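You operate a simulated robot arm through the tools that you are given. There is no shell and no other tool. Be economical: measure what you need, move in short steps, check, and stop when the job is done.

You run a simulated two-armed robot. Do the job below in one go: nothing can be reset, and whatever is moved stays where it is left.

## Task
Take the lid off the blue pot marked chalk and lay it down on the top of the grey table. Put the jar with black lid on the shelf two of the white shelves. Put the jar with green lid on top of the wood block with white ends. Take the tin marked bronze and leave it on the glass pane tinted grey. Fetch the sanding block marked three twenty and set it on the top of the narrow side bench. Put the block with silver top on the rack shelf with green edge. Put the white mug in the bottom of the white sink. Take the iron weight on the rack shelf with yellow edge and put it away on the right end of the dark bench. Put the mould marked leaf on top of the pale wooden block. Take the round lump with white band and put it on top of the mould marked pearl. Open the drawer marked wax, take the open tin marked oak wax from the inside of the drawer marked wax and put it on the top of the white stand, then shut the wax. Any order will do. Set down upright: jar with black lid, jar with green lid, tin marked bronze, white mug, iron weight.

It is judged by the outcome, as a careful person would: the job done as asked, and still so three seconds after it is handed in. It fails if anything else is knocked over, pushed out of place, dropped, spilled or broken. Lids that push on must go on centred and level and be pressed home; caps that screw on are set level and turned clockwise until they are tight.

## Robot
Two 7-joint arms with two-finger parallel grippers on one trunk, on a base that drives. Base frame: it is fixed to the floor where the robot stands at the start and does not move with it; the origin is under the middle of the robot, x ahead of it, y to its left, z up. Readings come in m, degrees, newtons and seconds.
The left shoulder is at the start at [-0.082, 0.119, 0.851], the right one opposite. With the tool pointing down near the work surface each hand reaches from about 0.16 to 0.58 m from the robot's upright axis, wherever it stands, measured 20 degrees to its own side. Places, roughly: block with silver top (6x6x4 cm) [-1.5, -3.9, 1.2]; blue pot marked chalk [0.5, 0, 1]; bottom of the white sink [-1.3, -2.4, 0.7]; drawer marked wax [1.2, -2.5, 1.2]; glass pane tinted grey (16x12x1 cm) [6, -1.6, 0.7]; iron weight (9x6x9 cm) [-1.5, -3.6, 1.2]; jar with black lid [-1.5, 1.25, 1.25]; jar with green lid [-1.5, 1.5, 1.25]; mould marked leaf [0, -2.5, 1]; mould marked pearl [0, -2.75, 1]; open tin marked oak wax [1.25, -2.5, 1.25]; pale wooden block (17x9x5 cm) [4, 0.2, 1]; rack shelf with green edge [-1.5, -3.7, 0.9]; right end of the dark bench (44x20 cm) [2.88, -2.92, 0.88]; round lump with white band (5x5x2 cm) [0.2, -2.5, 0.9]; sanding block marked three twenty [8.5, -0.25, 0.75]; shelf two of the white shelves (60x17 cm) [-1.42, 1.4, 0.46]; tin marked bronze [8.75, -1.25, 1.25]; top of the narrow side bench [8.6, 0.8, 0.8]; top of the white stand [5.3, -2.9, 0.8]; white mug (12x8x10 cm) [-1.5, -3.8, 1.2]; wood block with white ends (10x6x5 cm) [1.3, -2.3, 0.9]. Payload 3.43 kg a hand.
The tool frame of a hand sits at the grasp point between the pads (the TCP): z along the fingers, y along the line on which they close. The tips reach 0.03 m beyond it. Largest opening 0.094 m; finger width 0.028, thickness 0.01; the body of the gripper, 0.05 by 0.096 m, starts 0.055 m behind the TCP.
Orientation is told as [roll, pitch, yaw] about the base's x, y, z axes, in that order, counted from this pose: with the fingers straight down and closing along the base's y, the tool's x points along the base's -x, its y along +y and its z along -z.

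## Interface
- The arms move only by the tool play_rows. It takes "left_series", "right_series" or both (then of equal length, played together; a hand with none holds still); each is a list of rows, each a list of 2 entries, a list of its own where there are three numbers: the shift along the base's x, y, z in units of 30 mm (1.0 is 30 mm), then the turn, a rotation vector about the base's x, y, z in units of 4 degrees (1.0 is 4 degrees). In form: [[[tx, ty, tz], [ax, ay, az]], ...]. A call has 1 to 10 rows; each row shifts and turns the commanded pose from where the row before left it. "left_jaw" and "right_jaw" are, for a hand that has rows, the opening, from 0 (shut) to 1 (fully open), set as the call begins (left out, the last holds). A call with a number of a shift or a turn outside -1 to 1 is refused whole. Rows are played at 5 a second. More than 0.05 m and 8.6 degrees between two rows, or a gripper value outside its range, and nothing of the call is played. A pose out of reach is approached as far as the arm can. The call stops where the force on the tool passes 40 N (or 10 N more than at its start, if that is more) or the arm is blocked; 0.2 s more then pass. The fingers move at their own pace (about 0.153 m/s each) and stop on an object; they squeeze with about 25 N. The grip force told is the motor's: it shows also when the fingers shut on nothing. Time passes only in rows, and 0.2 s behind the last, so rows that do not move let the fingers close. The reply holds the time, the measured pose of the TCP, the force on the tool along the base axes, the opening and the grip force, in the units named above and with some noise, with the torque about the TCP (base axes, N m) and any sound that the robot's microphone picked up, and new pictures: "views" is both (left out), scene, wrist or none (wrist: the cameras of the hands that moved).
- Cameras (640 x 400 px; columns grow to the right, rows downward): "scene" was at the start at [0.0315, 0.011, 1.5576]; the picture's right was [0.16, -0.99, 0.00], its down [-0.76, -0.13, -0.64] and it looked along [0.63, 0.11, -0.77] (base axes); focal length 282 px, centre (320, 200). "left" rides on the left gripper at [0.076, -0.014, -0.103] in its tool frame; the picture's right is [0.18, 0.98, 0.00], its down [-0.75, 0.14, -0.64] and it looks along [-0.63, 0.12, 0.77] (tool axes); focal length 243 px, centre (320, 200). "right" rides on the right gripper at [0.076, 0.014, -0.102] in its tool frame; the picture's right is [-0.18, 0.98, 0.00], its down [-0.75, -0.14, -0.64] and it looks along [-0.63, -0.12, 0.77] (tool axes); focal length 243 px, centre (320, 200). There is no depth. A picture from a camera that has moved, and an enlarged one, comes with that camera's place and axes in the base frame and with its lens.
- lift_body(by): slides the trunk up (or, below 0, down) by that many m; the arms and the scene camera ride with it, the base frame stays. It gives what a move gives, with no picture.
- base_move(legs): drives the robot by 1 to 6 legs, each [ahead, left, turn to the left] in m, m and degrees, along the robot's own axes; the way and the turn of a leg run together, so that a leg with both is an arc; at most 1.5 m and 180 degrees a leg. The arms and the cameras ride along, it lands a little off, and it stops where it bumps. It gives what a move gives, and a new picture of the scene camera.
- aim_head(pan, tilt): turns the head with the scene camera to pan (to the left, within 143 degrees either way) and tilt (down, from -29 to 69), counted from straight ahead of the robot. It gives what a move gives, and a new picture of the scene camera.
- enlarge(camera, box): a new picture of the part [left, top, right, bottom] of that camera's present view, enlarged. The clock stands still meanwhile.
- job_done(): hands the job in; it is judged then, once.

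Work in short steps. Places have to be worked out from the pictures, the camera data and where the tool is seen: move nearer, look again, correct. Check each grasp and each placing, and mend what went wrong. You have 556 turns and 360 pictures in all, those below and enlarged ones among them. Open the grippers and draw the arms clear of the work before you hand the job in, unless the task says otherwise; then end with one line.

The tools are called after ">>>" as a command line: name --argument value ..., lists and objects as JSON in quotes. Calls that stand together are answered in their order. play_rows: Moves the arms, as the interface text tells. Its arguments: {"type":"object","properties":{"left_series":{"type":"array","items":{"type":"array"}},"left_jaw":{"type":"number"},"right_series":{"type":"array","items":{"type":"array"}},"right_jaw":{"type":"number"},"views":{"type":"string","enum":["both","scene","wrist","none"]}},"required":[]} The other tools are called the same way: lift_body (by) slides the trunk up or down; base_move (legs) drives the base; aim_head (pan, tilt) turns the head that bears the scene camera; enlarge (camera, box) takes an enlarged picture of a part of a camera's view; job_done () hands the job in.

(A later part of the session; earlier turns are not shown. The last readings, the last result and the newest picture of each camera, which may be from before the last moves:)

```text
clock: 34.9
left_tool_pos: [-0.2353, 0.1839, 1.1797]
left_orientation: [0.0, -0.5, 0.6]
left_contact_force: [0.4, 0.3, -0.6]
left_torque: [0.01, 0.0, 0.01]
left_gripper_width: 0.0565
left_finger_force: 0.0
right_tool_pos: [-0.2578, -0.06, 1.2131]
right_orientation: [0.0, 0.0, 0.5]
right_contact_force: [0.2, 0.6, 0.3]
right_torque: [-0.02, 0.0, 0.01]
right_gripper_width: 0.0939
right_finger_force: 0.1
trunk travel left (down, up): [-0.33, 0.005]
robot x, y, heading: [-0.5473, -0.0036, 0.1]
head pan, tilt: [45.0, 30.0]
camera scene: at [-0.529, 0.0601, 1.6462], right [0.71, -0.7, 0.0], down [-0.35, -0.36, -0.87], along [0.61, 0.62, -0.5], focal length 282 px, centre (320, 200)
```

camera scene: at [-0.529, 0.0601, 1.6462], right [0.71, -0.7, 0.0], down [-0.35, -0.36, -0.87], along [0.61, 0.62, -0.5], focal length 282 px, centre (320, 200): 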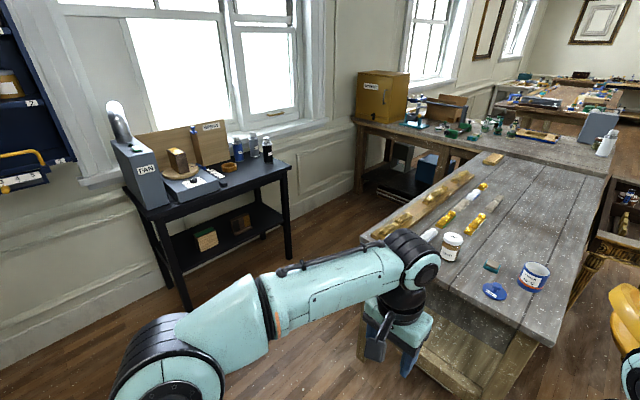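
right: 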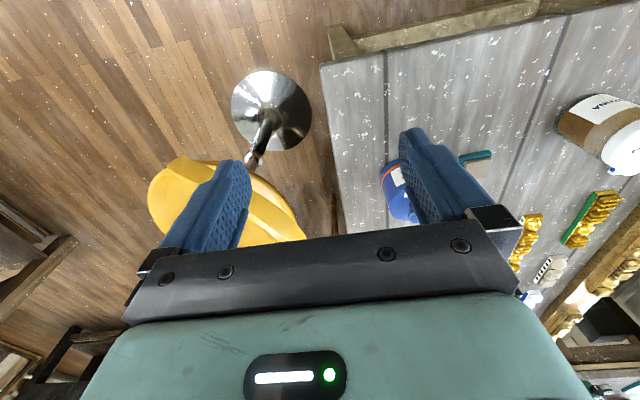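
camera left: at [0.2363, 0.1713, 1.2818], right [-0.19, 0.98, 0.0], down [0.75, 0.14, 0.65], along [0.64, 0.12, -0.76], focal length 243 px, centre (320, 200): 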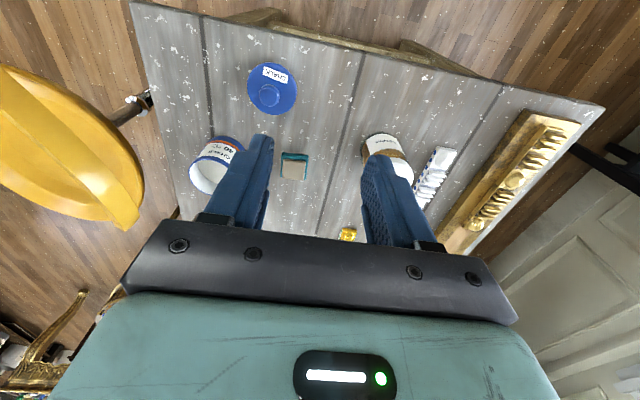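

Something behind blocked at x=-0.55. I look behind.

>>> aim_head --pan 143 --tilt 45

>>> aim_head --pan -143 --tilt 45

```text
clock: 36.6
left_tool_pos: [-0.2372, 0.1855, 1.1813]
left_orientation: [0.1, -0.6, 0.7]
left_contact_force: [0.4, -0.2, -0.4]
left_torque: [-0.04, 0.02, 0.0]
left_gripper_width: 0.0563
left_finger_force: 0.0
right_tool_pos: [-0.256, -0.0595, 1.2141]
right_orientation: [0.1, 0.0, 0.4]
right_contact_force: [0.4, 0.2, 0.2]
right_torque: [0.01, 0.0, -0.03]
right_gripper_width: 0.0941
right_finger_force: 0.0
trunk travel left (down, up): [-0.33, 0.005]
robot x, y, heading: [-0.5492, 0.0028, 0.7]
head pan, tilt: [143.0, 45.0]
camera scene: at [-0.658, 0.0445, 1.6236], right [0.6, 0.8, 0.0], down [0.57, -0.42, -0.71], along [-0.57, 0.42, -0.71], focal length 282 px, centre (320, 200)
```

scene: 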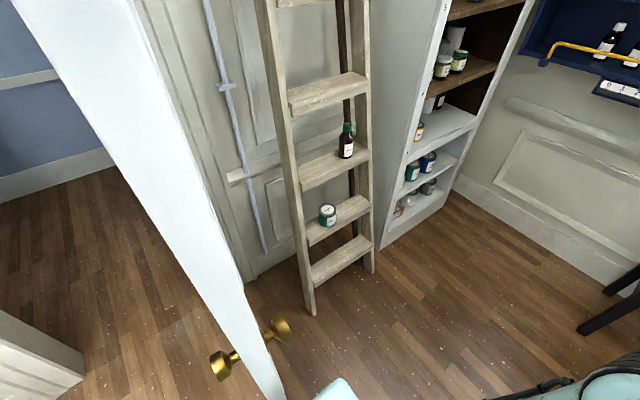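

```text
clock: 40.5
left_tool_pos: [-0.2364, 0.185, 1.1812]
left_orientation: [0.0, -0.6, 0.7]
left_contact_force: [-0.6, 0.2, -0.9]
left_torque: [0.04, 0.02, 0.01]
left_gripper_width: 0.0564
left_finger_force: 0.1
right_tool_pos: [-0.2577, -0.0606, 1.2128]
right_orientation: [0.1, -0.1, 0.4]
right_contact_force: [0.0, 0.6, 0.2]
right_torque: [0.01, 0.01, 0.0]
right_gripper_width: 0.0939
right_finger_force: 0.1
trunk travel left (down, up): [-0.33, 0.005]
robot x, y, heading: [-0.5515, -0.0021, 0.2]
head pan, tilt: [-143.0, 45.0]
camera scene: at [-0.6575, -0.0534, 1.6235], right [-0.61, 0.8, 0.0], down [0.56, 0.43, -0.71], along [-0.56, -0.43, -0.71], focal length 282 px, centre (320, 200)
```

scene: 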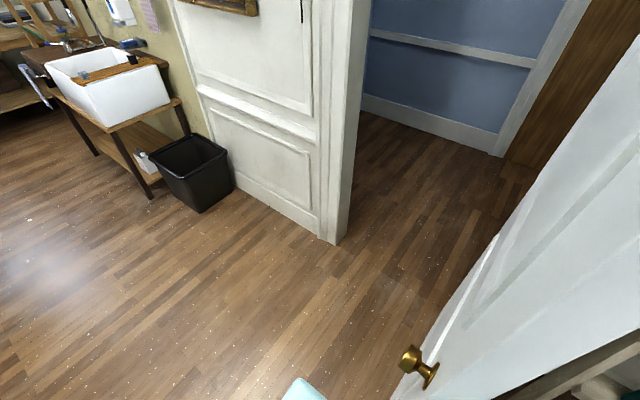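

There is an open door whose free edge reaches x≈-0.85. I pull both hands in closer, go to free floor at y≈-0.9, and turn to face the shelves there.

>>> play_rows --left_series '[[[-0.7, 0, 0], [0, 0, 0]], [[-0.7, 0, 0], [0, 0, 0]], [[-0.7, 0, 0], [0, 0, 0]], [[0, 0, 0], [0, 0, 0]]]' --right_series '[[[-0.5, -0.9, 0], [0, 0, 0]], [[-0.5, -0.9, 0], [0, 0, 0]], [[-0.5, -0.9, 0], [0, 0, 0]], [[0, -0.9, 0], [0, 0, 0]]]' --views "none"

>>> base_move --legs '[[0.15, -0.9, 0], [0, 0, -90]]'

```text
clock: 41.5
left_tool_pos: [-0.3002, 0.1829, 1.1802]
left_orientation: [0.0, -0.6, 0.6]
left_contact_force: [-0.4, 0.4, -1.5]
left_torque: [0.0, -0.03, -0.01]
left_gripper_width: 0.0566
left_finger_force: 0.0
right_tool_pos: [-0.3017, -0.1668, 1.2129]
right_orientation: [0.1, -0.1, 0.5]
right_contact_force: [0.1, 0.0, 0.2]
right_torque: [-0.04, -0.04, 0.0]
right_gripper_width: 0.094
right_finger_force: 0.1
trunk travel left (down, up): [-0.33, 0.005]
robot x, y, heading: [-0.5423, -0.0071, 0.3]
head pan, tilt: [-143.0, 45.0]
```

```text
clock: 53.5
left_tool_pos: [-0.1936, -1.1374, 1.1804]
left_orientation: [-0.1, -0.6, -87.5]
left_contact_force: [-0.3, 0.0, 0.0]
left_torque: [-0.02, -0.02, 0.03]
left_gripper_width: 0.0566
left_finger_force: 0.0
right_tool_pos: [-0.5453, -1.1473, 1.2137]
right_orientation: [0.1, -0.1, -87.6]
right_contact_force: [-0.1, 0.0, -0.4]
right_torque: [0.04, -0.03, -0.02]
right_gripper_width: 0.0941
right_finger_force: 0.1
trunk travel left (down, up): [-0.33, 0.005]
robot x, y, heading: [-0.3897, -0.8944, -87.5]
head pan, tilt: [-143.0, 45.0]
camera scene: at [-0.442, -0.7907, 1.6235], right [0.77, 0.63, 0.0], down [0.45, -0.55, -0.71], along [-0.45, 0.55, -0.71], focal length 282 px, centre (320, 200)
```

scene: 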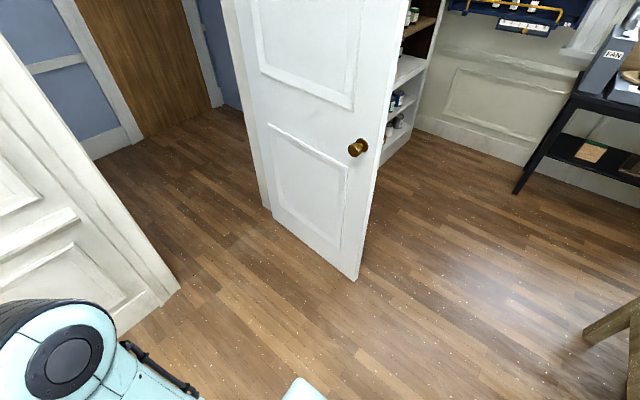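

Door edge is at (-0.84, 0.06). I finish turning to face -x and strafe up along x≈-0.36 to y≈1.1.

>>> base_move --legs '[[0, 0, -92], [0, 1.0, 0]]'

```text
clock: 66.4
left_tool_pos: [-0.6008, -2.0749, 1.18]
left_orientation: [0.1, -0.6, -178.0]
left_contact_force: [0.7, -0.2, 0.2]
left_torque: [-0.01, 0.02, 0.01]
left_gripper_width: 0.0562
left_finger_force: 0.1
right_tool_pos: [-0.6082, -1.7249, 1.2134]
right_orientation: [0.0, -0.1, -178.1]
right_contact_force: [0.0, 0.1, 1.1]
right_torque: [0.01, 0.02, -0.01]
right_gripper_width: 0.0941
right_finger_force: 0.1
trunk travel left (down, up): [-0.33, 0.005]
robot x, y, heading: [-0.3597, -1.8818, -178.0]
head pan, tilt: [-143.0, 45.0]
camera scene: at [-0.2501, -1.8322, 1.6235], right [0.63, -0.78, 0.0], down [-0.55, -0.44, -0.71], along [0.55, 0.44, -0.71], focal length 282 px, centre (320, 200)
```

scene: 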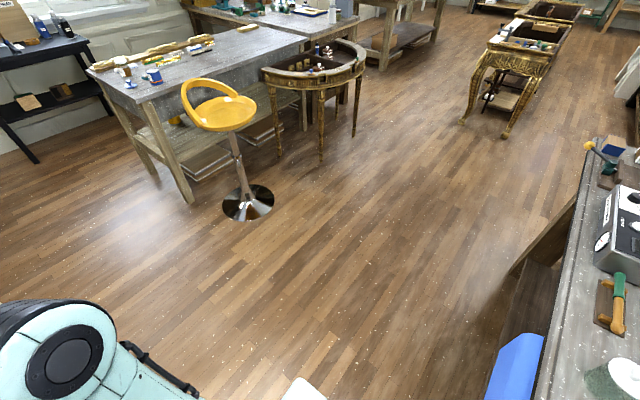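

I went the wrong way (left is -y when facing -x), but it is free floor and near the rack, so I do the rack tasks now. I look toward the sink and rack.

>>> aim_head --pan 50 --tilt 25

>>> aim_head --pan 110 --tilt 30

```text
clock: 69.2
left_tool_pos: [-0.6007, -2.0757, 1.1807]
left_orientation: [0.0, -0.5, -178.0]
left_contact_force: [0.5, -0.4, -0.4]
left_torque: [0.01, 0.0, 0.0]
left_gripper_width: 0.0564
left_finger_force: 0.1
right_tool_pos: [-0.608, -1.7253, 1.2119]
right_orientation: [0.0, -0.1, -178.1]
right_contact_force: [0.3, -0.8, -0.2]
right_torque: [0.02, 0.01, -0.02]
right_gripper_width: 0.0941
right_finger_force: 0.1
trunk travel left (down, up): [-0.33, 0.005]
robot x, y, heading: [-0.3566, -1.8819, -178.3]
head pan, tilt: [50.0, 25.0]
camera scene: at [-0.3706, -1.9555, 1.6541], right [-0.79, 0.62, 0.0], down [0.26, 0.33, -0.91], along [-0.56, -0.71, -0.42], focal length 282 px, centre (320, 200)
```

scene: 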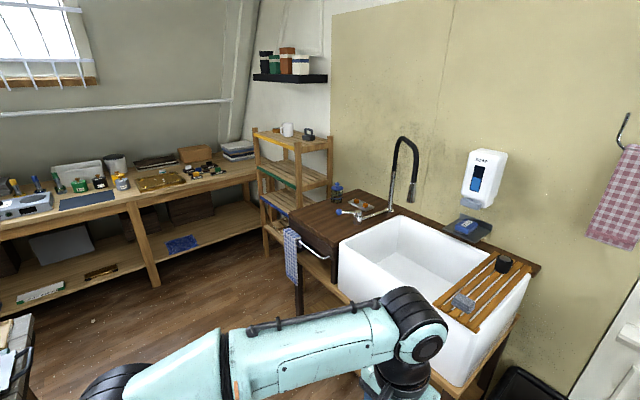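

```text
clock: 70.5
left_tool_pos: [-0.6012, -2.0761, 1.1811]
left_orientation: [0.0, -0.6, -177.9]
left_contact_force: [0.1, -0.8, -0.1]
left_torque: [0.03, 0.0, -0.01]
left_gripper_width: 0.0565
left_finger_force: 0.0
right_tool_pos: [-0.6073, -1.725, 1.2125]
right_orientation: [0.2, -0.2, -178.1]
right_contact_force: [0.3, -0.4, -0.6]
right_torque: [-0.02, 0.0, 0.02]
right_gripper_width: 0.0942
right_finger_force: 0.2
trunk travel left (down, up): [-0.33, 0.005]
robot x, y, heading: [-0.3578, -1.8859, -178.3]
head pan, tilt: [110.0, 30.0]
camera scene: at [-0.2801, -1.9672, 1.6462], right [-0.93, -0.37, 0.0], down [-0.18, 0.46, -0.87], along [0.32, -0.8, -0.5], focal length 282 px, centre (320, 200)
```

scene: 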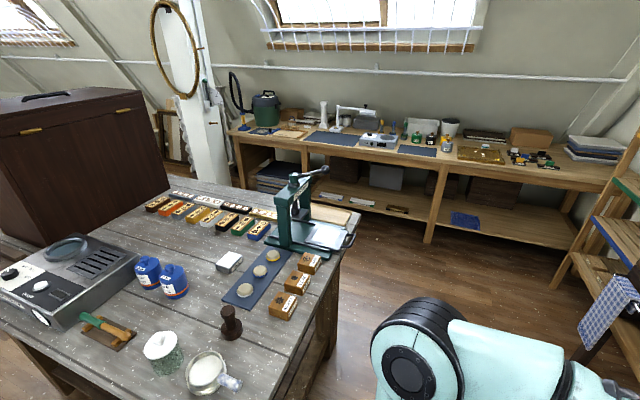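

I look closely at the rack.

>>> aim_head --pan 55 --tilt 20

>>> enlarge --camera "scene" --box '[260, 120, 420, 220]'

```text
clock: 71.8
left_tool_pos: [-0.6004, -2.0757, 1.1808]
left_orientation: [0.1, -0.6, -178.0]
left_contact_force: [0.1, 0.4, 0.0]
left_torque: [0.02, 0.03, 0.0]
left_gripper_width: 0.0566
left_finger_force: 0.1
right_tool_pos: [-0.607, -1.7244, 1.2131]
right_orientation: [0.1, -0.1, -178.1]
right_contact_force: [0.0, 0.6, 0.0]
right_torque: [-0.02, 0.01, 0.01]
right_gripper_width: 0.0939
right_finger_force: 0.0
trunk travel left (down, up): [-0.33, 0.005]
robot x, y, heading: [-0.3557, -1.8849, -178.2]
head pan, tilt: [55.0, 20.0]
camera scene: at [-0.3644, -1.9611, 1.6622], right [-0.84, 0.55, 0.0], down [0.19, 0.29, -0.94], along [-0.51, -0.79, -0.34], focal length 282 px, centre (320, 200)
```

scene: 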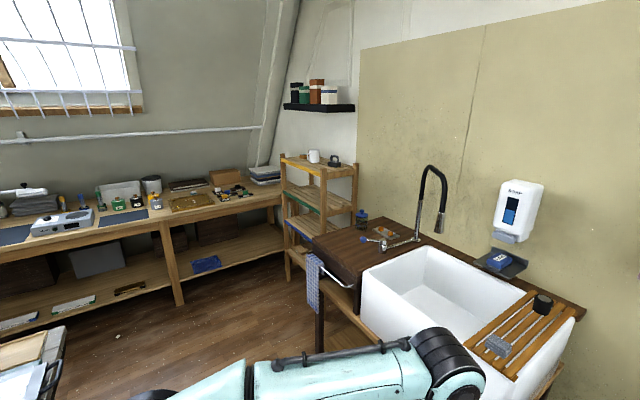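

```text
4.00 times, centred on (340, 170) of scene
camera zoom: at [-0.3644, -1.9611, 1.6622], right [-0.84, 0.55, 0.0], down [0.19, 0.29, -0.94], along [-0.51, -0.79, -0.34], focal length 1127 px, centre (240, 320)
```

zoom: 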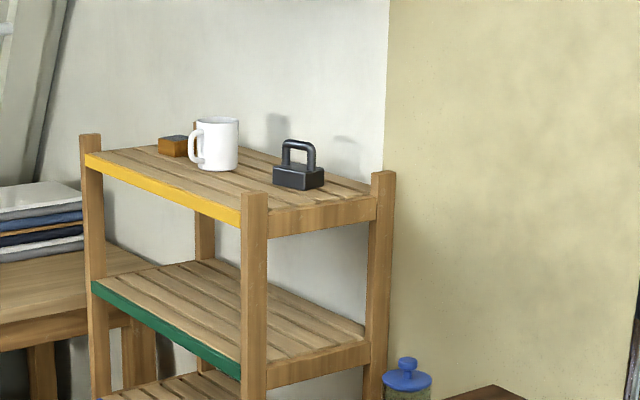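

The rack stands at x≈-1.45..-1.7, y≈-3.6..-4.2, front facing +x. I move to x≈-0.6, then slide left (-y) to in front of it.

>>> base_move --legs '[[0.25, 0, -1.8], [0, 1.4, 0], [0.2, 0.4, 0]]'

>>> aim_head --pan 0 --tilt 40

```text
clock: 88.8
left_tool_pos: [-1.0949, -3.797, 1.1799]
left_orientation: [0.0, -0.7, 178.2]
left_contact_force: [-0.3, -0.6, -0.4]
left_torque: [0.0, 0.02, 0.01]
left_gripper_width: 0.0564
left_finger_force: 0.1
right_tool_pos: [-1.0772, -3.449, 1.2126]
right_orientation: [0.1, -0.2, 178.0]
right_contact_force: [-0.5, -0.2, 1.0]
right_torque: [-0.02, 0.0, 0.01]
right_gripper_width: 0.094
right_finger_force: 0.0
trunk travel left (down, up): [-0.33, 0.005]
robot x, y, heading: [-0.8361, -3.6225, 178.2]
head pan, tilt: [55.0, 20.0]
camera scene: at [-0.8513, -3.6999, 1.6622], right [-0.8, 0.6, 0.0], down [0.21, 0.27, -0.94], along [-0.57, -0.75, -0.34], focal length 282 px, centre (320, 200)
```

scene: 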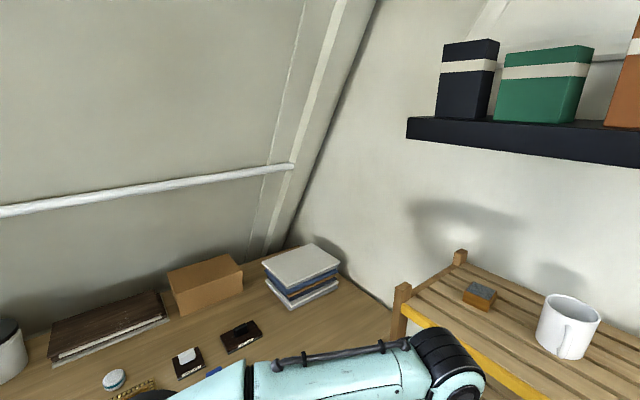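

```text
clock: 90.0
left_tool_pos: [-1.0943, -3.7993, 1.1812]
left_orientation: [0.1, -0.6, 178.1]
left_contact_force: [0.7, -0.8, 0.9]
left_torque: [-0.01, -0.02, -0.03]
left_gripper_width: 0.0564
left_finger_force: 0.0
right_tool_pos: [-1.0773, -3.4486, 1.2131]
right_orientation: [0.1, -0.1, 178.2]
right_contact_force: [-0.7, 0.2, -0.2]
right_torque: [0.03, 0.01, 0.0]
right_gripper_width: 0.0941
right_finger_force: 0.1
trunk travel left (down, up): [-0.33, 0.005]
robot x, y, heading: [-0.842, -3.624, 177.9]
head pan, tilt: [0.0, 40.0]
camera scene: at [-0.8802, -3.6227, 1.6308], right [0.04, 1.0, 0.0], down [0.64, -0.02, -0.77], along [-0.77, 0.03, -0.64], focal length 282 px, centre (320, 200)
```

scene: 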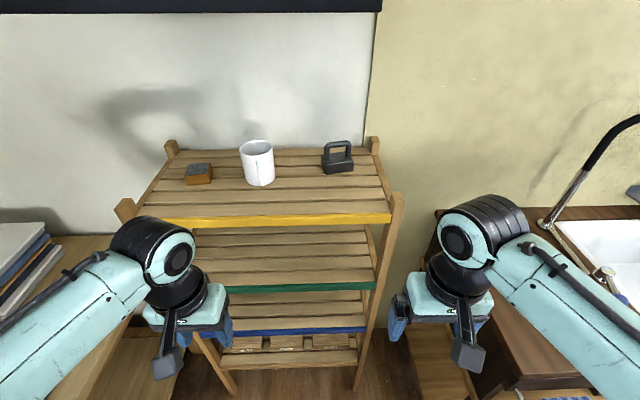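

The rack top is at z≈1.2, with block ≈(-1.48,-3.92), mug ≈(-1.46,-3.78), weight ≈(-1.52,-3.55). I raise and tilt the left hand forward while still clear of the rack.

>>> play_rows --left_series '[[[0.3, 0, 1], [0, 1, 0]], [[0.3, 0, 1], [0, 1, 0]], [[0, 0, 1], [0, 1, 0]], [[0, 0, 1], [0, 1, 0]], [[0, 0, 1], [0, 1, 0]], [[0, 0, 0.5], [0, 1, 0]], [[0, 0, 0], [0, 1, 0]], [[0, 0, 0], [0, 1, 0]], [[0, 0, 0], [0, 1, 0]], [[0, 0, 0], [0, 1, 0]]]' --left_jaw 1 --views "both"

```text
clock: 92.2
left_tool_pos: [-1.0782, -3.7984, 1.3463]
left_orientation: [1.5, -40.7, 177.7]
left_contact_force: [-0.1, -0.3, -0.1]
left_torque: [0.03, 0.02, 0.01]
left_gripper_width: 0.0939
left_finger_force: 0.1
right_tool_pos: [-1.078, -3.4472, 1.2127]
right_orientation: [0.1, -0.2, 178.0]
right_contact_force: [0.1, -0.1, 0.2]
right_torque: [-0.01, -0.01, -0.01]
right_gripper_width: 0.0938
right_finger_force: 0.0
trunk travel left (down, up): [-0.33, 0.005]
robot x, y, heading: [-0.8419, -3.6219, 178.1]
head pan, tilt: [0.0, 40.0]
camera scene: at [-0.8797, -3.6226, 1.6308], right [0.04, 1.0, 0.0], down [0.64, -0.02, -0.77], along [-0.77, 0.03, -0.64], focal length 282 px, centre (320, 200)
camera left: at [-0.9514, -3.7861, 1.3734], right [0.12, -0.99, -0.1], down [-0.16, -0.12, 0.98], along [-0.98, -0.1, -0.17], focal length 243 px, centre (320, 200)
```

scene: 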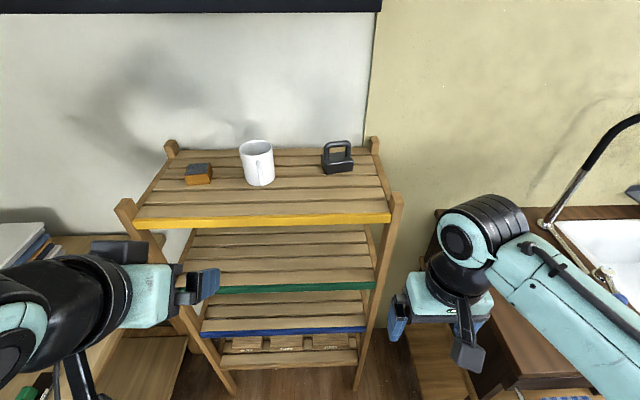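
left: 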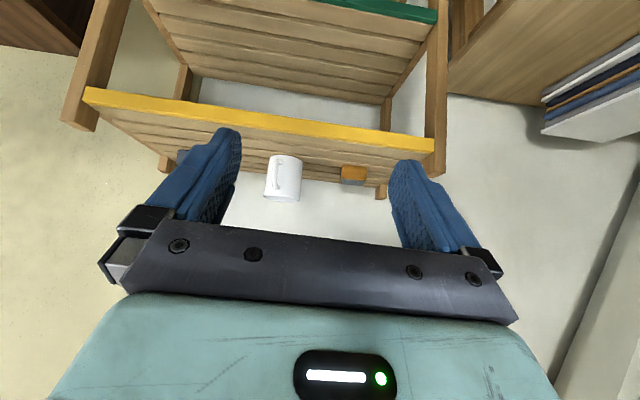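

Shelf top at z≈1.195; block centre about (-1.51,-3.91). I drive ahead 0.12 m to have better reach.

>>> base_move --legs '[[0.12, 0, 2]]'

>>> play_rows --left_series '[[[-0.8, -0.6, 0], [0, 0, 0]], [[-0.8, -0.6, 0], [0, 0, 0]], [[-0.8, -0.6, 0], [0, 0, 0]], [[-0.8, -0.6, 0], [0, 0, 0]], [[-0.8, -0.6, 0], [0, 0, 0]], [[0, -0.4, -0.7], [0, 0, 0]], [[0, 0, 0], [0, 0, 0]]]' --views "both"

```text
clock: 93.5
left_tool_pos: [-1.1895, -3.8042, 1.346]
left_orientation: [1.5, -40.7, 179.6]
left_contact_force: [0.8, 0.2, -0.5]
left_torque: [0.01, -0.04, 0.01]
left_gripper_width: 0.0942
left_finger_force: 0.0
right_tool_pos: [-1.2028, -3.4532, 1.2128]
right_orientation: [0.2, -0.2, -179.9]
right_contact_force: [-0.5, 0.9, 0.4]
right_torque: [0.01, 0.01, 0.01]
right_gripper_width: 0.0942
right_finger_force: 0.1
trunk travel left (down, up): [-0.33, 0.005]
robot x, y, heading: [-0.9533, -3.6208, 179.9]
head pan, tilt: [0.0, 40.0]
camera scene: at [-0.9985, -3.6217, 1.6305], right [0.0, 1.0, 0.0], down [0.64, 0.0, -0.77], along [-0.77, 0.0, -0.64], focal length 282 px, centre (320, 200)
```

scene: 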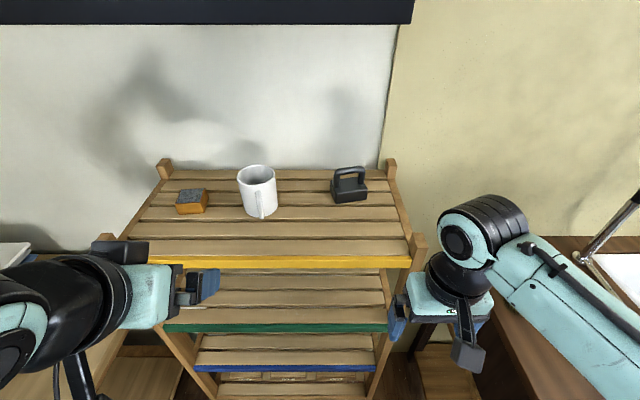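

```text
clock: 95.1
left_tool_pos: [-1.3105, -3.9063, 1.3252]
left_orientation: [1.5, -40.6, 179.6]
left_contact_force: [-0.2, 0.5, -0.6]
left_torque: [0.01, 0.0, 0.0]
left_gripper_width: 0.0942
left_finger_force: 0.1
right_tool_pos: [-1.2028, -3.4551, 1.2119]
right_orientation: [0.1, -0.1, -180.0]
right_contact_force: [-0.4, 0.0, 0.8]
right_torque: [0.01, -0.01, -0.01]
right_gripper_width: 0.0938
right_finger_force: 0.0
trunk travel left (down, up): [-0.33, 0.005]
robot x, y, heading: [-0.958, -3.6204, 180.1]
head pan, tilt: [0.0, 40.0]
camera scene: at [-0.9997, -3.6215, 1.6308], right [0.0, 1.0, 0.0], down [0.64, 0.0, -0.77], along [-0.77, 0.0, -0.64], focal length 282 px, centre (320, 200)
camera left: at [-1.1849, -3.8903, 1.3526], right [0.15, -0.98, -0.1], down [-0.15, -0.12, 0.98], along [-0.98, -0.13, -0.17], focal length 243 px, centre (320, 200)
```

scene: 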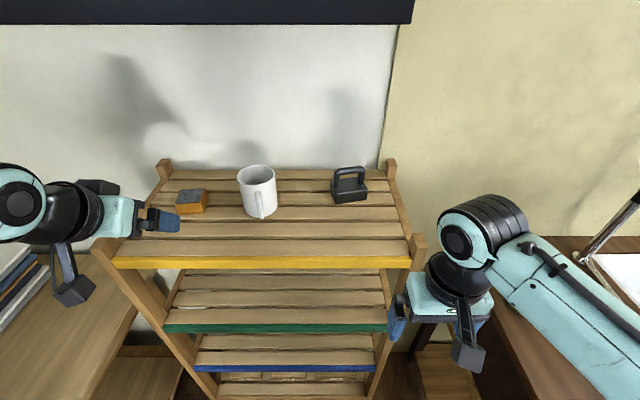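
left: 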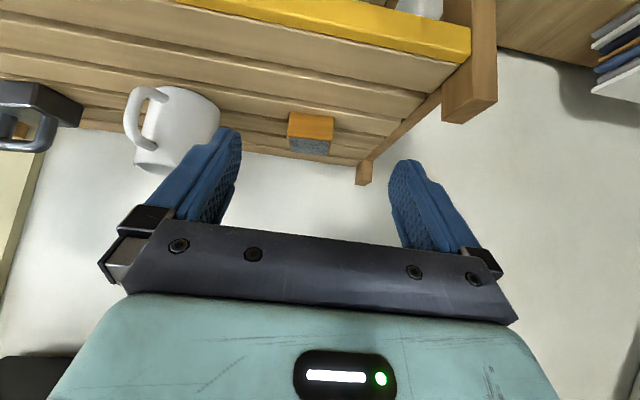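

Block front face at x≈-1.483, y≈-3.908, shelf z≈1.184. I check its yaw in an enlarged scene view.

>>> enlarge --camera "scene" --box '[140, 160, 300, 260]'

```text
4.00 times, centred on (220, 210) of scene
camera zoom: at [-0.9997, -3.6215, 1.6308], right [0.0, 1.0, 0.0], down [0.64, 0.0, -0.77], along [-0.77, 0.0, -0.64], focal length 1127 px, centre (720, 160)
```

zoom: 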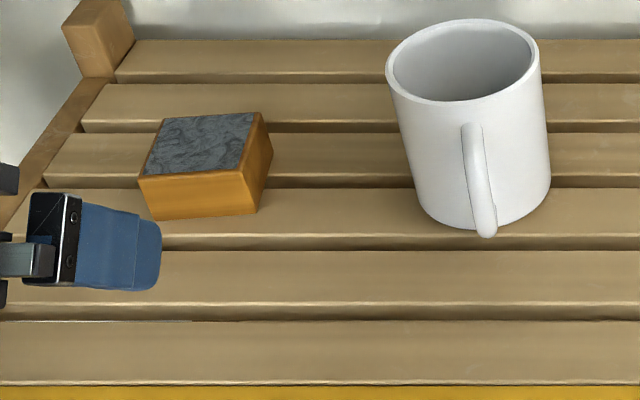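

Block yaw ≈6°. I move over it, then check.

>>> play_rows --left_series '[[[-1, 0, 0], [0, 0, 0.7]], [[-1, -0.1, 0], [0, 0, 0.7]], [[-1, -0.1, 0], [0, 0, 0]], [[-1, 0, 0], [0, 0, 0]], [[-1, 0, 0], [0, 0, 0]], [[-1, 0, -0.4], [0, 0, 0]], [[-0.4, 0, -0.6], [0, 0, 0]], [[0, 0, 0], [0, 0, 0]]]' --views "both"

```text
clock: 96.9
left_tool_pos: [-1.5008, -3.9105, 1.2961]
left_orientation: [1.5, -40.6, -174.8]
left_contact_force: [-0.7, -0.5, 0.7]
left_torque: [-0.01, 0.01, 0.0]
left_gripper_width: 0.094
left_finger_force: 0.1
right_tool_pos: [-1.2026, -3.4536, 1.2132]
right_orientation: [0.1, -0.1, -180.0]
right_contact_force: [0.2, 0.1, -0.3]
right_torque: [-0.04, 0.0, -0.04]
right_gripper_width: 0.0944
right_finger_force: 0.1
trunk travel left (down, up): [-0.33, 0.005]
robot x, y, heading: [-0.9546, -3.6217, 180.0]
head pan, tilt: [0.0, 40.0]
camera scene: at [-0.9994, -3.6216, 1.6308], right [0.0, 1.0, 0.0], down [0.64, 0.0, -0.77], along [-0.77, 0.0, -0.64], focal length 282 px, centre (320, 200)
camera left: at [-1.3778, -3.8815, 1.3227], right [0.24, -0.96, -0.1], down [-0.14, -0.14, 0.98], along [-0.96, -0.23, -0.17], focal length 243 px, centre (320, 200)
```

scene: 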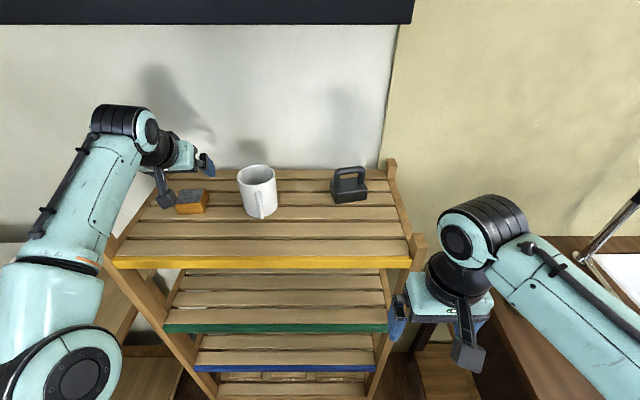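
left: 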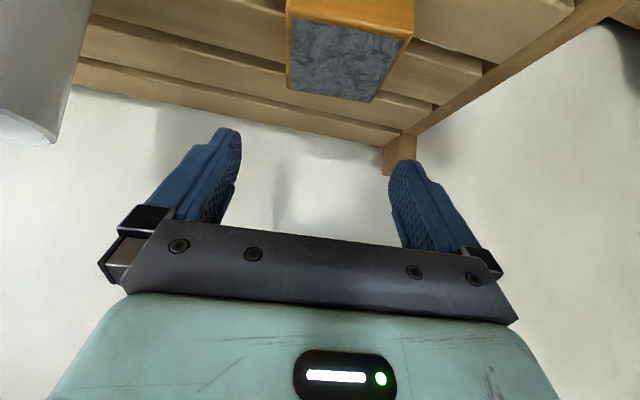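

Aligned over the block. Straight down to z≈1.215, then close.

>>> play_rows --left_series '[[[0, -0.1, -0.9], [0, 0, 0]], [[0, 0, -0.9], [0, 0, 0]], [[0, 0, -0.5], [0, 0, 0]], [[0, 0, -0.3], [0, 0, 0]], [[0, 0, 0], [0, 0, 0]]]' --views "none"

>>> play_rows --left_series '[[[0, 0, 0], [0, 0, 0]], [[0, 0, 0], [0, 0, 0]], [[0, 0, 0], [0, 0, 0]]]' --left_jaw 0 --views "both"

```text
clock: 98.0
left_tool_pos: [-1.502, -3.9132, 1.2327]
left_orientation: [0.7, -42.8, -174.1]
left_contact_force: [5.1, 0.3, 10.4]
left_torque: [0.53, -0.02, -0.23]
left_gripper_width: 0.0937
left_finger_force: 0.0
right_tool_pos: [-1.2002, -3.4545, 1.2138]
right_orientation: [0.1, -0.1, -179.9]
right_contact_force: [-0.3, -0.3, -0.2]
right_torque: [-0.01, -0.03, 0.03]
right_gripper_width: 0.0939
right_finger_force: 0.0
trunk travel left (down, up): [-0.33, 0.005]
robot x, y, heading: [-0.957, -3.6198, 179.9]
head pan, tilt: [0.0, 40.0]
stopped in row 5 (left hand): the force on the tool passed its limit at 42 N (the readings are from after the stop); the commanded pose is now the measured one
```

```text
clock: 98.8
left_tool_pos: [-1.5018, -3.9126, 1.2311]
left_orientation: [0.9, -42.8, -174.2]
left_contact_force: [-2.6, 3.8, 19.5]
left_torque: [0.78, 0.37, -0.06]
left_gripper_width: 0.0595
left_finger_force: 24.3
right_tool_pos: [-1.2022, -3.4534, 1.2113]
right_orientation: [0.2, -0.2, -179.9]
right_contact_force: [-0.2, 0.0, 0.2]
right_torque: [0.02, -0.01, 0.04]
right_gripper_width: 0.094
right_finger_force: 0.1
trunk travel left (down, up): [-0.33, 0.005]
robot x, y, heading: [-0.9578, -3.6222, 180.0]
head pan, tilt: [0.0, 40.0]
camera scene: at [-0.9981, -3.6201, 1.631], right [0.0, 1.0, 0.0], down [0.64, 0.0, -0.77], along [-0.77, 0.0, -0.64], focal length 282 px, centre (320, 200)
camera left: at [-1.3791, -3.8841, 1.2547], right [0.24, -0.96, -0.11], down [-0.1, -0.14, 0.98], along [-0.96, -0.23, -0.13], focal length 243 px, centre (320, 200)
```

scene: 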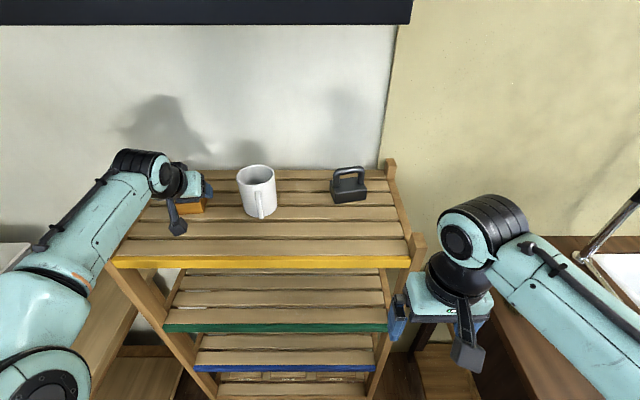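
left: 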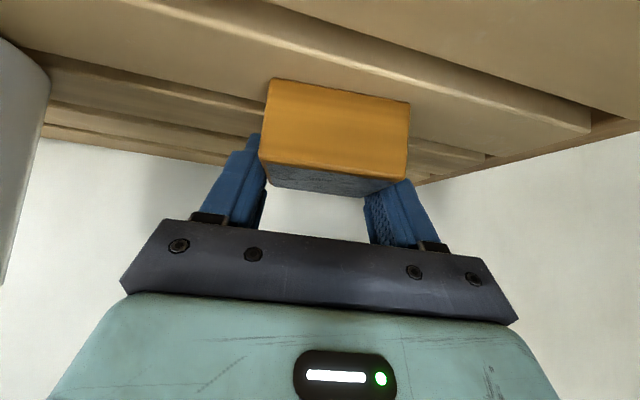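

Block gripped (60 mm). I lift it, pull back, and back the base off 0.2 m to lower it to the green-edged shelf.

>>> play_rows --left_series '[[[0, 0, 0.5], [0, 0, 0]], [[0, 0, 1], [0, 0, 0]], [[0.5, 0, 1], [0, 0, 0]], [[1, 0.3, 0], [0, 0, 0]], [[1, 0.6, 0], [0, 0, 0]], [[1, 0.6, 0], [0, 0, 0]], [[1, 0.6, 0], [0, 0, 0]], [[0, 0, 0], [0, 0, 0]]]' --views "none"

>>> base_move --legs '[[-0.22, 0, 0]]'

```text
clock: 100.5
left_tool_pos: [-1.3694, -3.8512, 1.3033]
left_orientation: [0.9, -42.3, -174.2]
left_contact_force: [0.3, -0.7, 0.0]
left_torque: [0.0, 0.01, -0.02]
left_gripper_width: 0.0594
left_finger_force: 25.0
right_tool_pos: [-1.2022, -3.4542, 1.212]
right_orientation: [0.0, -0.1, -179.9]
right_contact_force: [-0.3, -0.5, 0.5]
right_torque: [0.05, 0.01, -0.02]
right_gripper_width: 0.0937
right_finger_force: 0.0
trunk travel left (down, up): [-0.33, 0.005]
robot x, y, heading: [-0.9586, -3.6209, 179.8]
head pan, tilt: [0.0, 40.0]
```

```text
clock: 102.2
left_tool_pos: [-1.1511, -3.8526, 1.3036]
left_orientation: [0.9, -42.3, -174.1]
left_contact_force: [0.1, 0.1, -1.4]
left_torque: [0.0, 0.04, 0.01]
left_gripper_width: 0.0595
left_finger_force: 25.3
right_tool_pos: [-0.9867, -3.4532, 1.2129]
right_orientation: [0.1, -0.1, -179.7]
right_contact_force: [-0.4, 0.0, -0.3]
right_torque: [-0.01, -0.01, -0.01]
right_gripper_width: 0.0942
right_finger_force: 0.0
trunk travel left (down, up): [-0.33, 0.005]
robot x, y, heading: [-0.7432, -3.6221, -179.9]
head pan, tilt: [0.0, 40.0]
camera scene: at [-0.7829, -3.6218, 1.631], right [0.0, 1.0, 0.0], down [0.64, 0.0, -0.77], along [-0.77, 0.0, -0.64], focal length 282 px, centre (320, 200)
```

scene: 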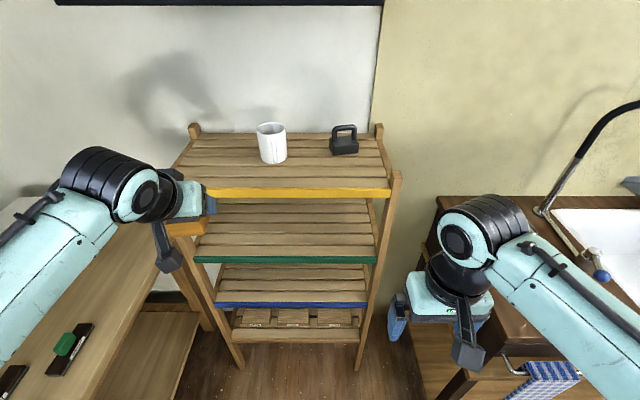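

Green shelf strip top at z≈0.92, front x≈-1.357. I lower the hand in front of the rack.

>>> play_rows --left_series '[[[0, 0.2, -1], [0, 0, 0]], [[0, 0.2, -1], [0, 0, 0]], [[0, 0.2, -1], [0, 0, 0]], [[0, 0.2, -1], [0, 0, 0]], [[0, 0.2, -1], [0, 0, 0]], [[0, 0.2, -1], [0, 0, 0]], [[0, 0.2, -1], [0, 0, 0]], [[0, 0.2, -1], [0, 0, 0]], [[0, 0.2, -1], [0, 0, 0]], [[0, 0, -1], [0, 0, 0]]]' --views "both"

```text
clock: 104.4
left_tool_pos: [-1.1515, -3.7973, 1.0022]
left_orientation: [0.9, -42.3, -174.1]
left_contact_force: [-0.6, -0.7, -0.1]
left_torque: [0.0, -0.02, 0.03]
left_gripper_width: 0.0592
left_finger_force: 25.4
right_tool_pos: [-0.9882, -3.4559, 1.2129]
right_orientation: [0.0, -0.2, -179.7]
right_contact_force: [0.4, -0.5, -0.4]
right_torque: [-0.01, -0.01, 0.04]
right_gripper_width: 0.0941
right_finger_force: 0.0
trunk travel left (down, up): [-0.33, 0.005]
robot x, y, heading: [-0.741, -3.6173, -179.8]
head pan, tilt: [0.0, 40.0]
camera scene: at [-0.7829, -3.622, 1.6308], right [0.0, 1.0, 0.0], down [0.64, 0.0, -0.77], along [-0.77, 0.0, -0.64], focal length 282 px, centre (320, 200)
camera left: at [-1.0275, -3.7675, 1.0267], right [0.25, -0.96, -0.11], down [-0.11, -0.14, 0.98], along [-0.96, -0.23, -0.14], focal length 243 px, centre (320, 200)
```

scene: 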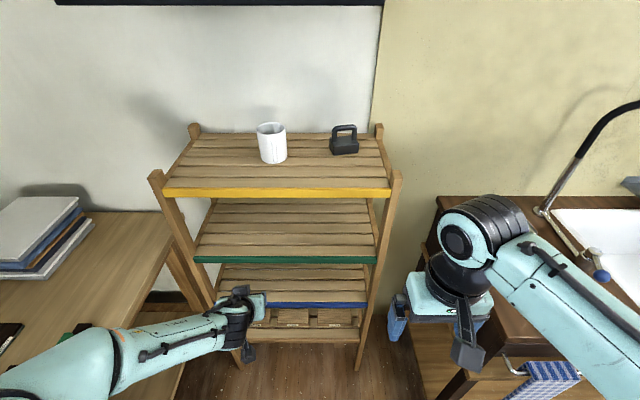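
left: 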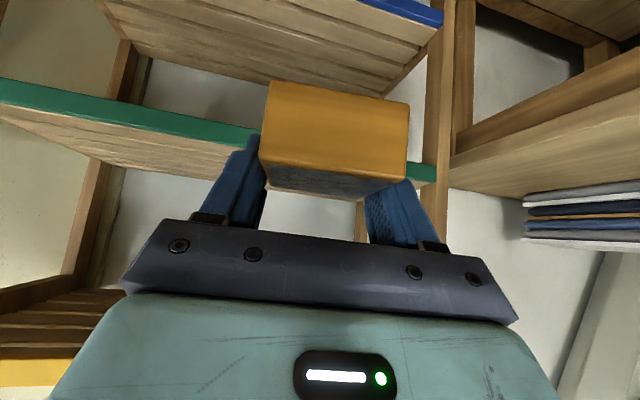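

Clear; I move right a little and slide in over the green shelf.

>>> play_rows --left_series '[[[-0.9, 0.6, 0], [0, 0, 0]], [[-0.9, 0.6, 0], [0, 0, 0]], [[-1, 0.4, 0], [0, 0, 0]], [[-1, 0, 0], [0, 0, 0]], [[-1, 0, 0], [0, 0, 0]], [[-1, 0, 0], [0, 0, 0]], [[-1, 0, 0], [0, 0, 0]], [[-1, 0, 0], [0, 0, 0]], [[-1, 0, 0], [0, 0, 0]], [[-0.8, 0, 0], [0, 0, 0]]]' --views "both"

```text
clock: 106.6
left_tool_pos: [-1.4375, -3.7464, 1.0042]
left_orientation: [0.9, -42.1, -174.4]
left_contact_force: [-0.4, 0.3, -1.1]
left_torque: [0.02, 0.01, 0.02]
left_gripper_width: 0.0593
left_finger_force: 25.2
right_tool_pos: [-0.9852, -3.4549, 1.2118]
right_orientation: [0.0, -0.1, -179.7]
right_contact_force: [0.4, 0.3, 0.1]
right_torque: [0.03, 0.03, -0.02]
right_gripper_width: 0.0941
right_finger_force: 0.1
trunk travel left (down, up): [-0.33, 0.005]
robot x, y, heading: [-0.7461, -3.6195, -179.4]
head pan, tilt: [0.0, 40.0]
camera scene: at [-0.7813, -3.6215, 1.6306], right [0.0, 1.0, 0.0], down [0.64, 0.0, -0.77], along [-0.77, 0.0, -0.64], focal length 282 px, centre (320, 200)
camera left: at [-1.3143, -3.7168, 1.0285], right [0.25, -0.96, -0.11], down [-0.11, -0.14, 0.98], along [-0.96, -0.23, -0.14], focal length 243 px, centre (320, 200)
```

scene: 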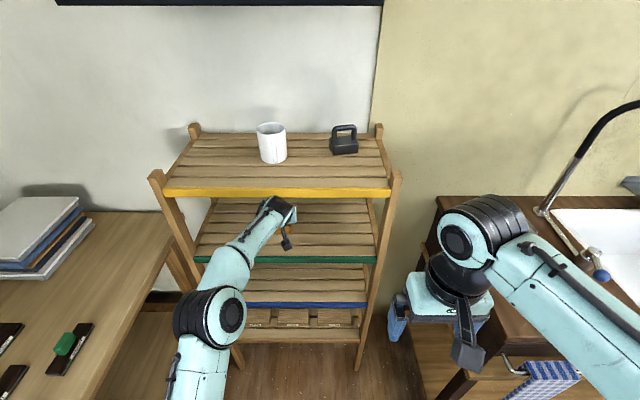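
left: 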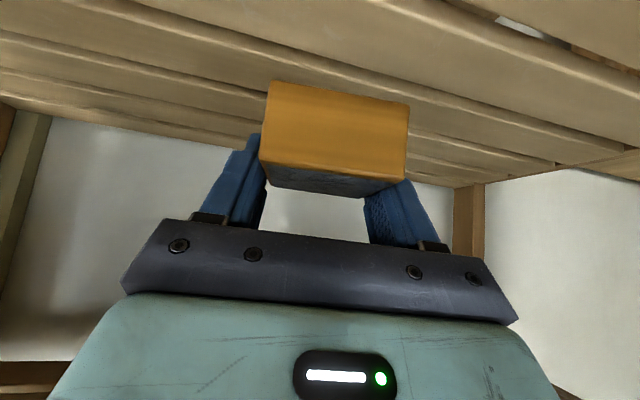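

Inside and over the shelf. I lower slowly until contact (expected TCP z ≈ 0.962).

>>> play_rows --left_series '[[[0, 0, -0.7], [0, 0, 0]], [[0, 0, -0.4], [0, 0, 0]], [[0, 0, -0.15], [0, 0, 0]], [[0, 0, -0.15], [0, 0, 0]], [[0, 0, -0.12], [0, 0, 0]], [[0, 0, -0.12], [0, 0, 0]], [[0, 0, -0.12], [0, 0, 0]]]' --views "wrist"

```text
clock: 108.2
left_tool_pos: [-1.4387, -3.7474, 0.9611]
left_orientation: [0.5, -43.4, -173.7]
left_contact_force: [1.7, 1.0, 36.2]
left_torque: [0.74, -0.32, -0.04]
left_gripper_width: 0.0595
left_finger_force: 24.9
right_tool_pos: [-0.9835, -3.454, 1.2142]
right_orientation: [0.1, -0.4, -179.7]
right_contact_force: [0.1, 0.2, 0.2]
right_torque: [-0.03, 0.05, 0.0]
right_gripper_width: 0.0941
right_finger_force: 0.0
trunk travel left (down, up): [-0.33, 0.005]
robot x, y, heading: [-0.7413, -3.6163, -180.1]
head pan, tilt: [0.0, 40.0]
camera left: at [-1.3157, -3.7198, 0.9828], right [0.24, -0.96, -0.12], down [-0.09, -0.15, 0.99], along [-0.97, -0.23, -0.12], focal length 243 px, centre (320, 200)
```

left: 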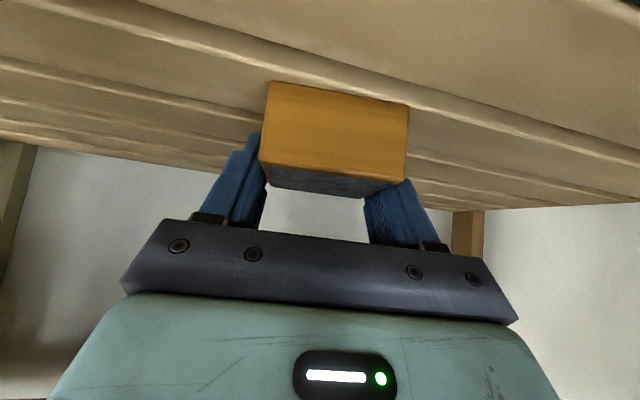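

Resting on the shelf. I open and withdraw back along the tool axis.

>>> play_rows --left_series '[[[0, 0, 0.1], [0, 0, 0]], [[0, 0, 0], [0, 0, 0]], [[0, 0, 0], [0, 0, 0]]]' --left_jaw 1 --views "none"

>>> play_rows --left_series '[[[0.5, 0, 0.5], [0, 0, 0]], [[0.7, 0, 0.6], [0, 0, 0]], [[1, 0, 0.3], [0, 0, 0]], [[1, 0, 0], [0, 0, 0]], [[1, 0, 0], [0, 0, 0]], [[1, 0, 0], [0, 0, 0]], [[1, 0, 0], [0, 0, 0]], [[1, 0, 0], [0, 0, 0]], [[1, 0, 0], [0, 0, 0]]]' --views "both"

```text
clock: 109.0
left_tool_pos: [-1.439, -3.755, 0.9619]
left_orientation: [0.6, -43.2, -173.6]
left_contact_force: [3.1, -21.2, 29.2]
left_torque: [0.56, 0.37, 0.17]
left_gripper_width: 0.0823
left_finger_force: 0.1
right_tool_pos: [-0.9846, -3.4573, 1.2142]
right_orientation: [-0.1, -0.4, -179.8]
right_contact_force: [0.7, -0.1, 0.2]
right_torque: [-0.04, 0.01, -0.01]
right_gripper_width: 0.0939
right_finger_force: 0.0
trunk travel left (down, up): [-0.33, 0.005]
robot x, y, heading: [-0.7384, -3.6232, -179.8]
head pan, tilt: [0.0, 40.0]
```

```text
clock: 111.0
left_tool_pos: [-1.1937, -3.749, 0.9975]
left_orientation: [0.9, -42.4, -173.9]
left_contact_force: [0.5, 1.2, -0.2]
left_torque: [-0.01, 0.03, 0.01]
left_gripper_width: 0.0941
left_finger_force: 0.0
right_tool_pos: [-0.9855, -3.4544, 1.2126]
right_orientation: [0.2, -0.1, -179.7]
right_contact_force: [-0.3, 0.0, -0.1]
right_torque: [0.0, 0.02, -0.02]
right_gripper_width: 0.0941
right_finger_force: 0.1
trunk travel left (down, up): [-0.33, 0.005]
robot x, y, heading: [-0.7406, -3.6202, -180.1]
head pan, tilt: [0.0, 40.0]
camera scene: at [-0.7813, -3.6214, 1.6308], right [0.0, 1.0, 0.0], down [0.64, 0.0, -0.77], along [-0.77, 0.0, -0.64], focal length 282 px, centre (320, 200)
camera left: at [-1.0694, -3.7196, 1.0211], right [0.25, -0.96, -0.11], down [-0.11, -0.14, 0.98], along [-0.96, -0.23, -0.14], focal length 243 px, centre (320, 200)
```

scene: 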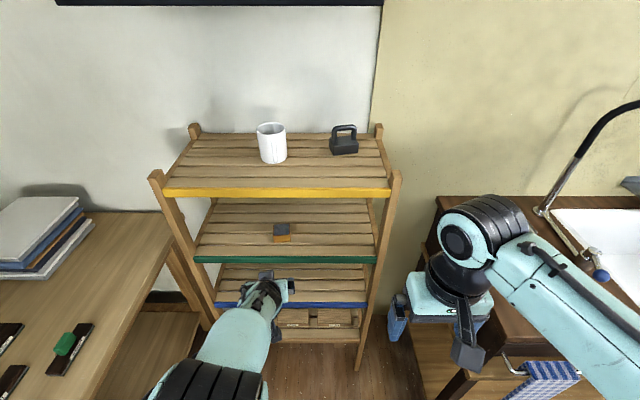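
left: 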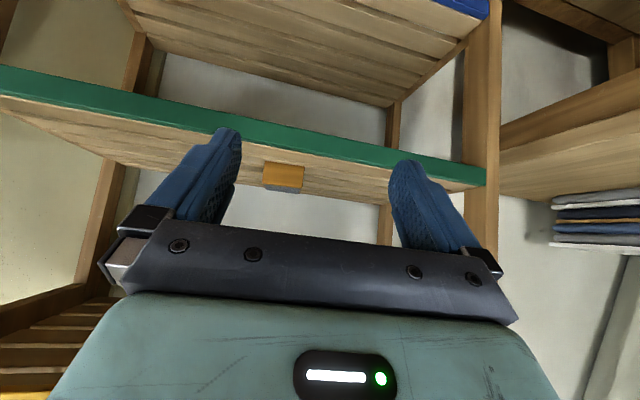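

The block sits on the green shelf. Next the mug: I raise the left hand, remove the 6° yaw, and drive ahead again.

>>> play_rows --left_series '[[[0.2, 0, 1], [0, 0, -0.75]], [[0, 0, 1], [0, 0, -0.75]], [[0, 0, 1], [0, 0, 0]], [[0, 0, 1], [0, 0, 0]], [[0, 0, 1], [0, 0, 0]], [[0, 0, 1], [0, 0, 0]], [[0, 0, 1], [0, 0, 0]], [[0, 0, 1], [0, 0, 0]], [[0, 0, 1], [0, 0, 0]], [[0, 0, 1], [0, 0, 0]]]' --views "none"

>>> play_rows --left_series '[[[0, 0, 1], [0, 0, 0]], [[0, 0, 1], [0, 0, 0]], [[0, 0, 0.5], [0, 0, 0]]]' --views "none"

>>> base_move --legs '[[0.21, 0, 0]]'

>>> enlarge --camera "scene" --box '[220, 150, 380, 250]'

```text
clock: 113.2
left_tool_pos: [-1.189, -3.75, 1.2983]
left_orientation: [0.8, -42.2, 179.8]
left_contact_force: [-1.1, 0.4, -0.2]
left_torque: [0.0, 0.01, -0.01]
left_gripper_width: 0.0938
left_finger_force: 0.0
right_tool_pos: [-0.9872, -3.4537, 1.2128]
right_orientation: [0.1, -0.1, -179.6]
right_contact_force: [0.4, -0.4, 0.7]
right_torque: [-0.02, -0.01, -0.02]
right_gripper_width: 0.094
right_finger_force: 0.0
trunk travel left (down, up): [-0.33, 0.005]
robot x, y, heading: [-0.7402, -3.6207, -180.0]
head pan, tilt: [0.0, 40.0]
```

```text
clock: 114.0
left_tool_pos: [-1.1871, -3.7503, 1.3723]
left_orientation: [0.9, -42.3, 180.0]
left_contact_force: [0.2, -0.1, 0.0]
left_torque: [0.0, -0.02, 0.02]
left_gripper_width: 0.0941
left_finger_force: 0.0
right_tool_pos: [-0.9862, -3.455, 1.213]
right_orientation: [0.1, -0.1, -179.7]
right_contact_force: [0.4, -0.2, 0.0]
right_torque: [0.03, -0.02, 0.03]
right_gripper_width: 0.094
right_finger_force: 0.1
trunk travel left (down, up): [-0.33, 0.005]
robot x, y, heading: [-0.7417, -3.6187, -180.0]
head pan, tilt: [0.0, 40.0]
```

```text
clock: 115.7
left_tool_pos: [-1.3905, -3.7533, 1.3719]
left_orientation: [0.8, -42.3, -179.9]
left_contact_force: [0.5, 0.3, 0.1]
left_torque: [-0.02, 0.0, 0.0]
left_gripper_width: 0.0939
left_finger_force: 0.0
right_tool_pos: [-1.1905, -3.4561, 1.2131]
right_orientation: [0.1, -0.1, -179.5]
right_contact_force: [0.5, -0.6, 0.3]
right_torque: [0.02, 0.01, 0.01]
right_gripper_width: 0.0939
right_finger_force: 0.0
trunk travel left (down, up): [-0.33, 0.005]
robot x, y, heading: [-0.9466, -3.6269, -180.0]
head pan, tilt: [0.0, 40.0]
camera scene: at [-0.9858, -3.6228, 1.6306], right [-0.01, 1.0, 0.0], down [0.64, 0.0, -0.77], along [-0.77, 0.0, -0.64], focal length 282 px, centre (320, 200)
```

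scene: 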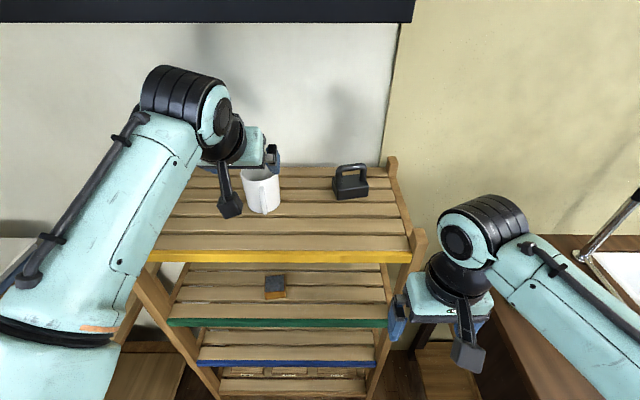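

```text
4.00 times, centred on (300, 200) of scene
camera zoom: at [-0.9858, -3.6228, 1.6306], right [-0.01, 1.0, 0.0], down [0.64, 0.0, -0.77], along [-0.77, 0.0, -0.64], focal length 1127 px, centre (400, 200)
```

zoom: 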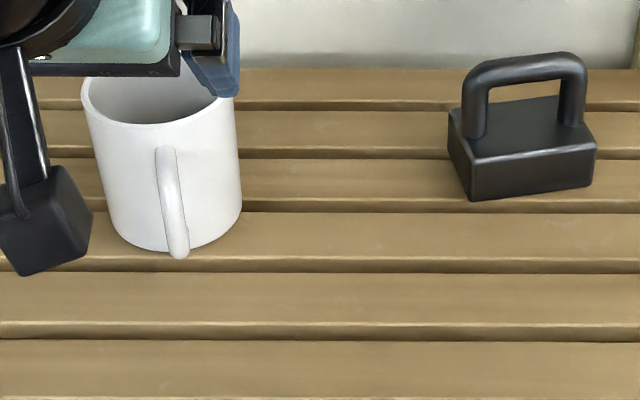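

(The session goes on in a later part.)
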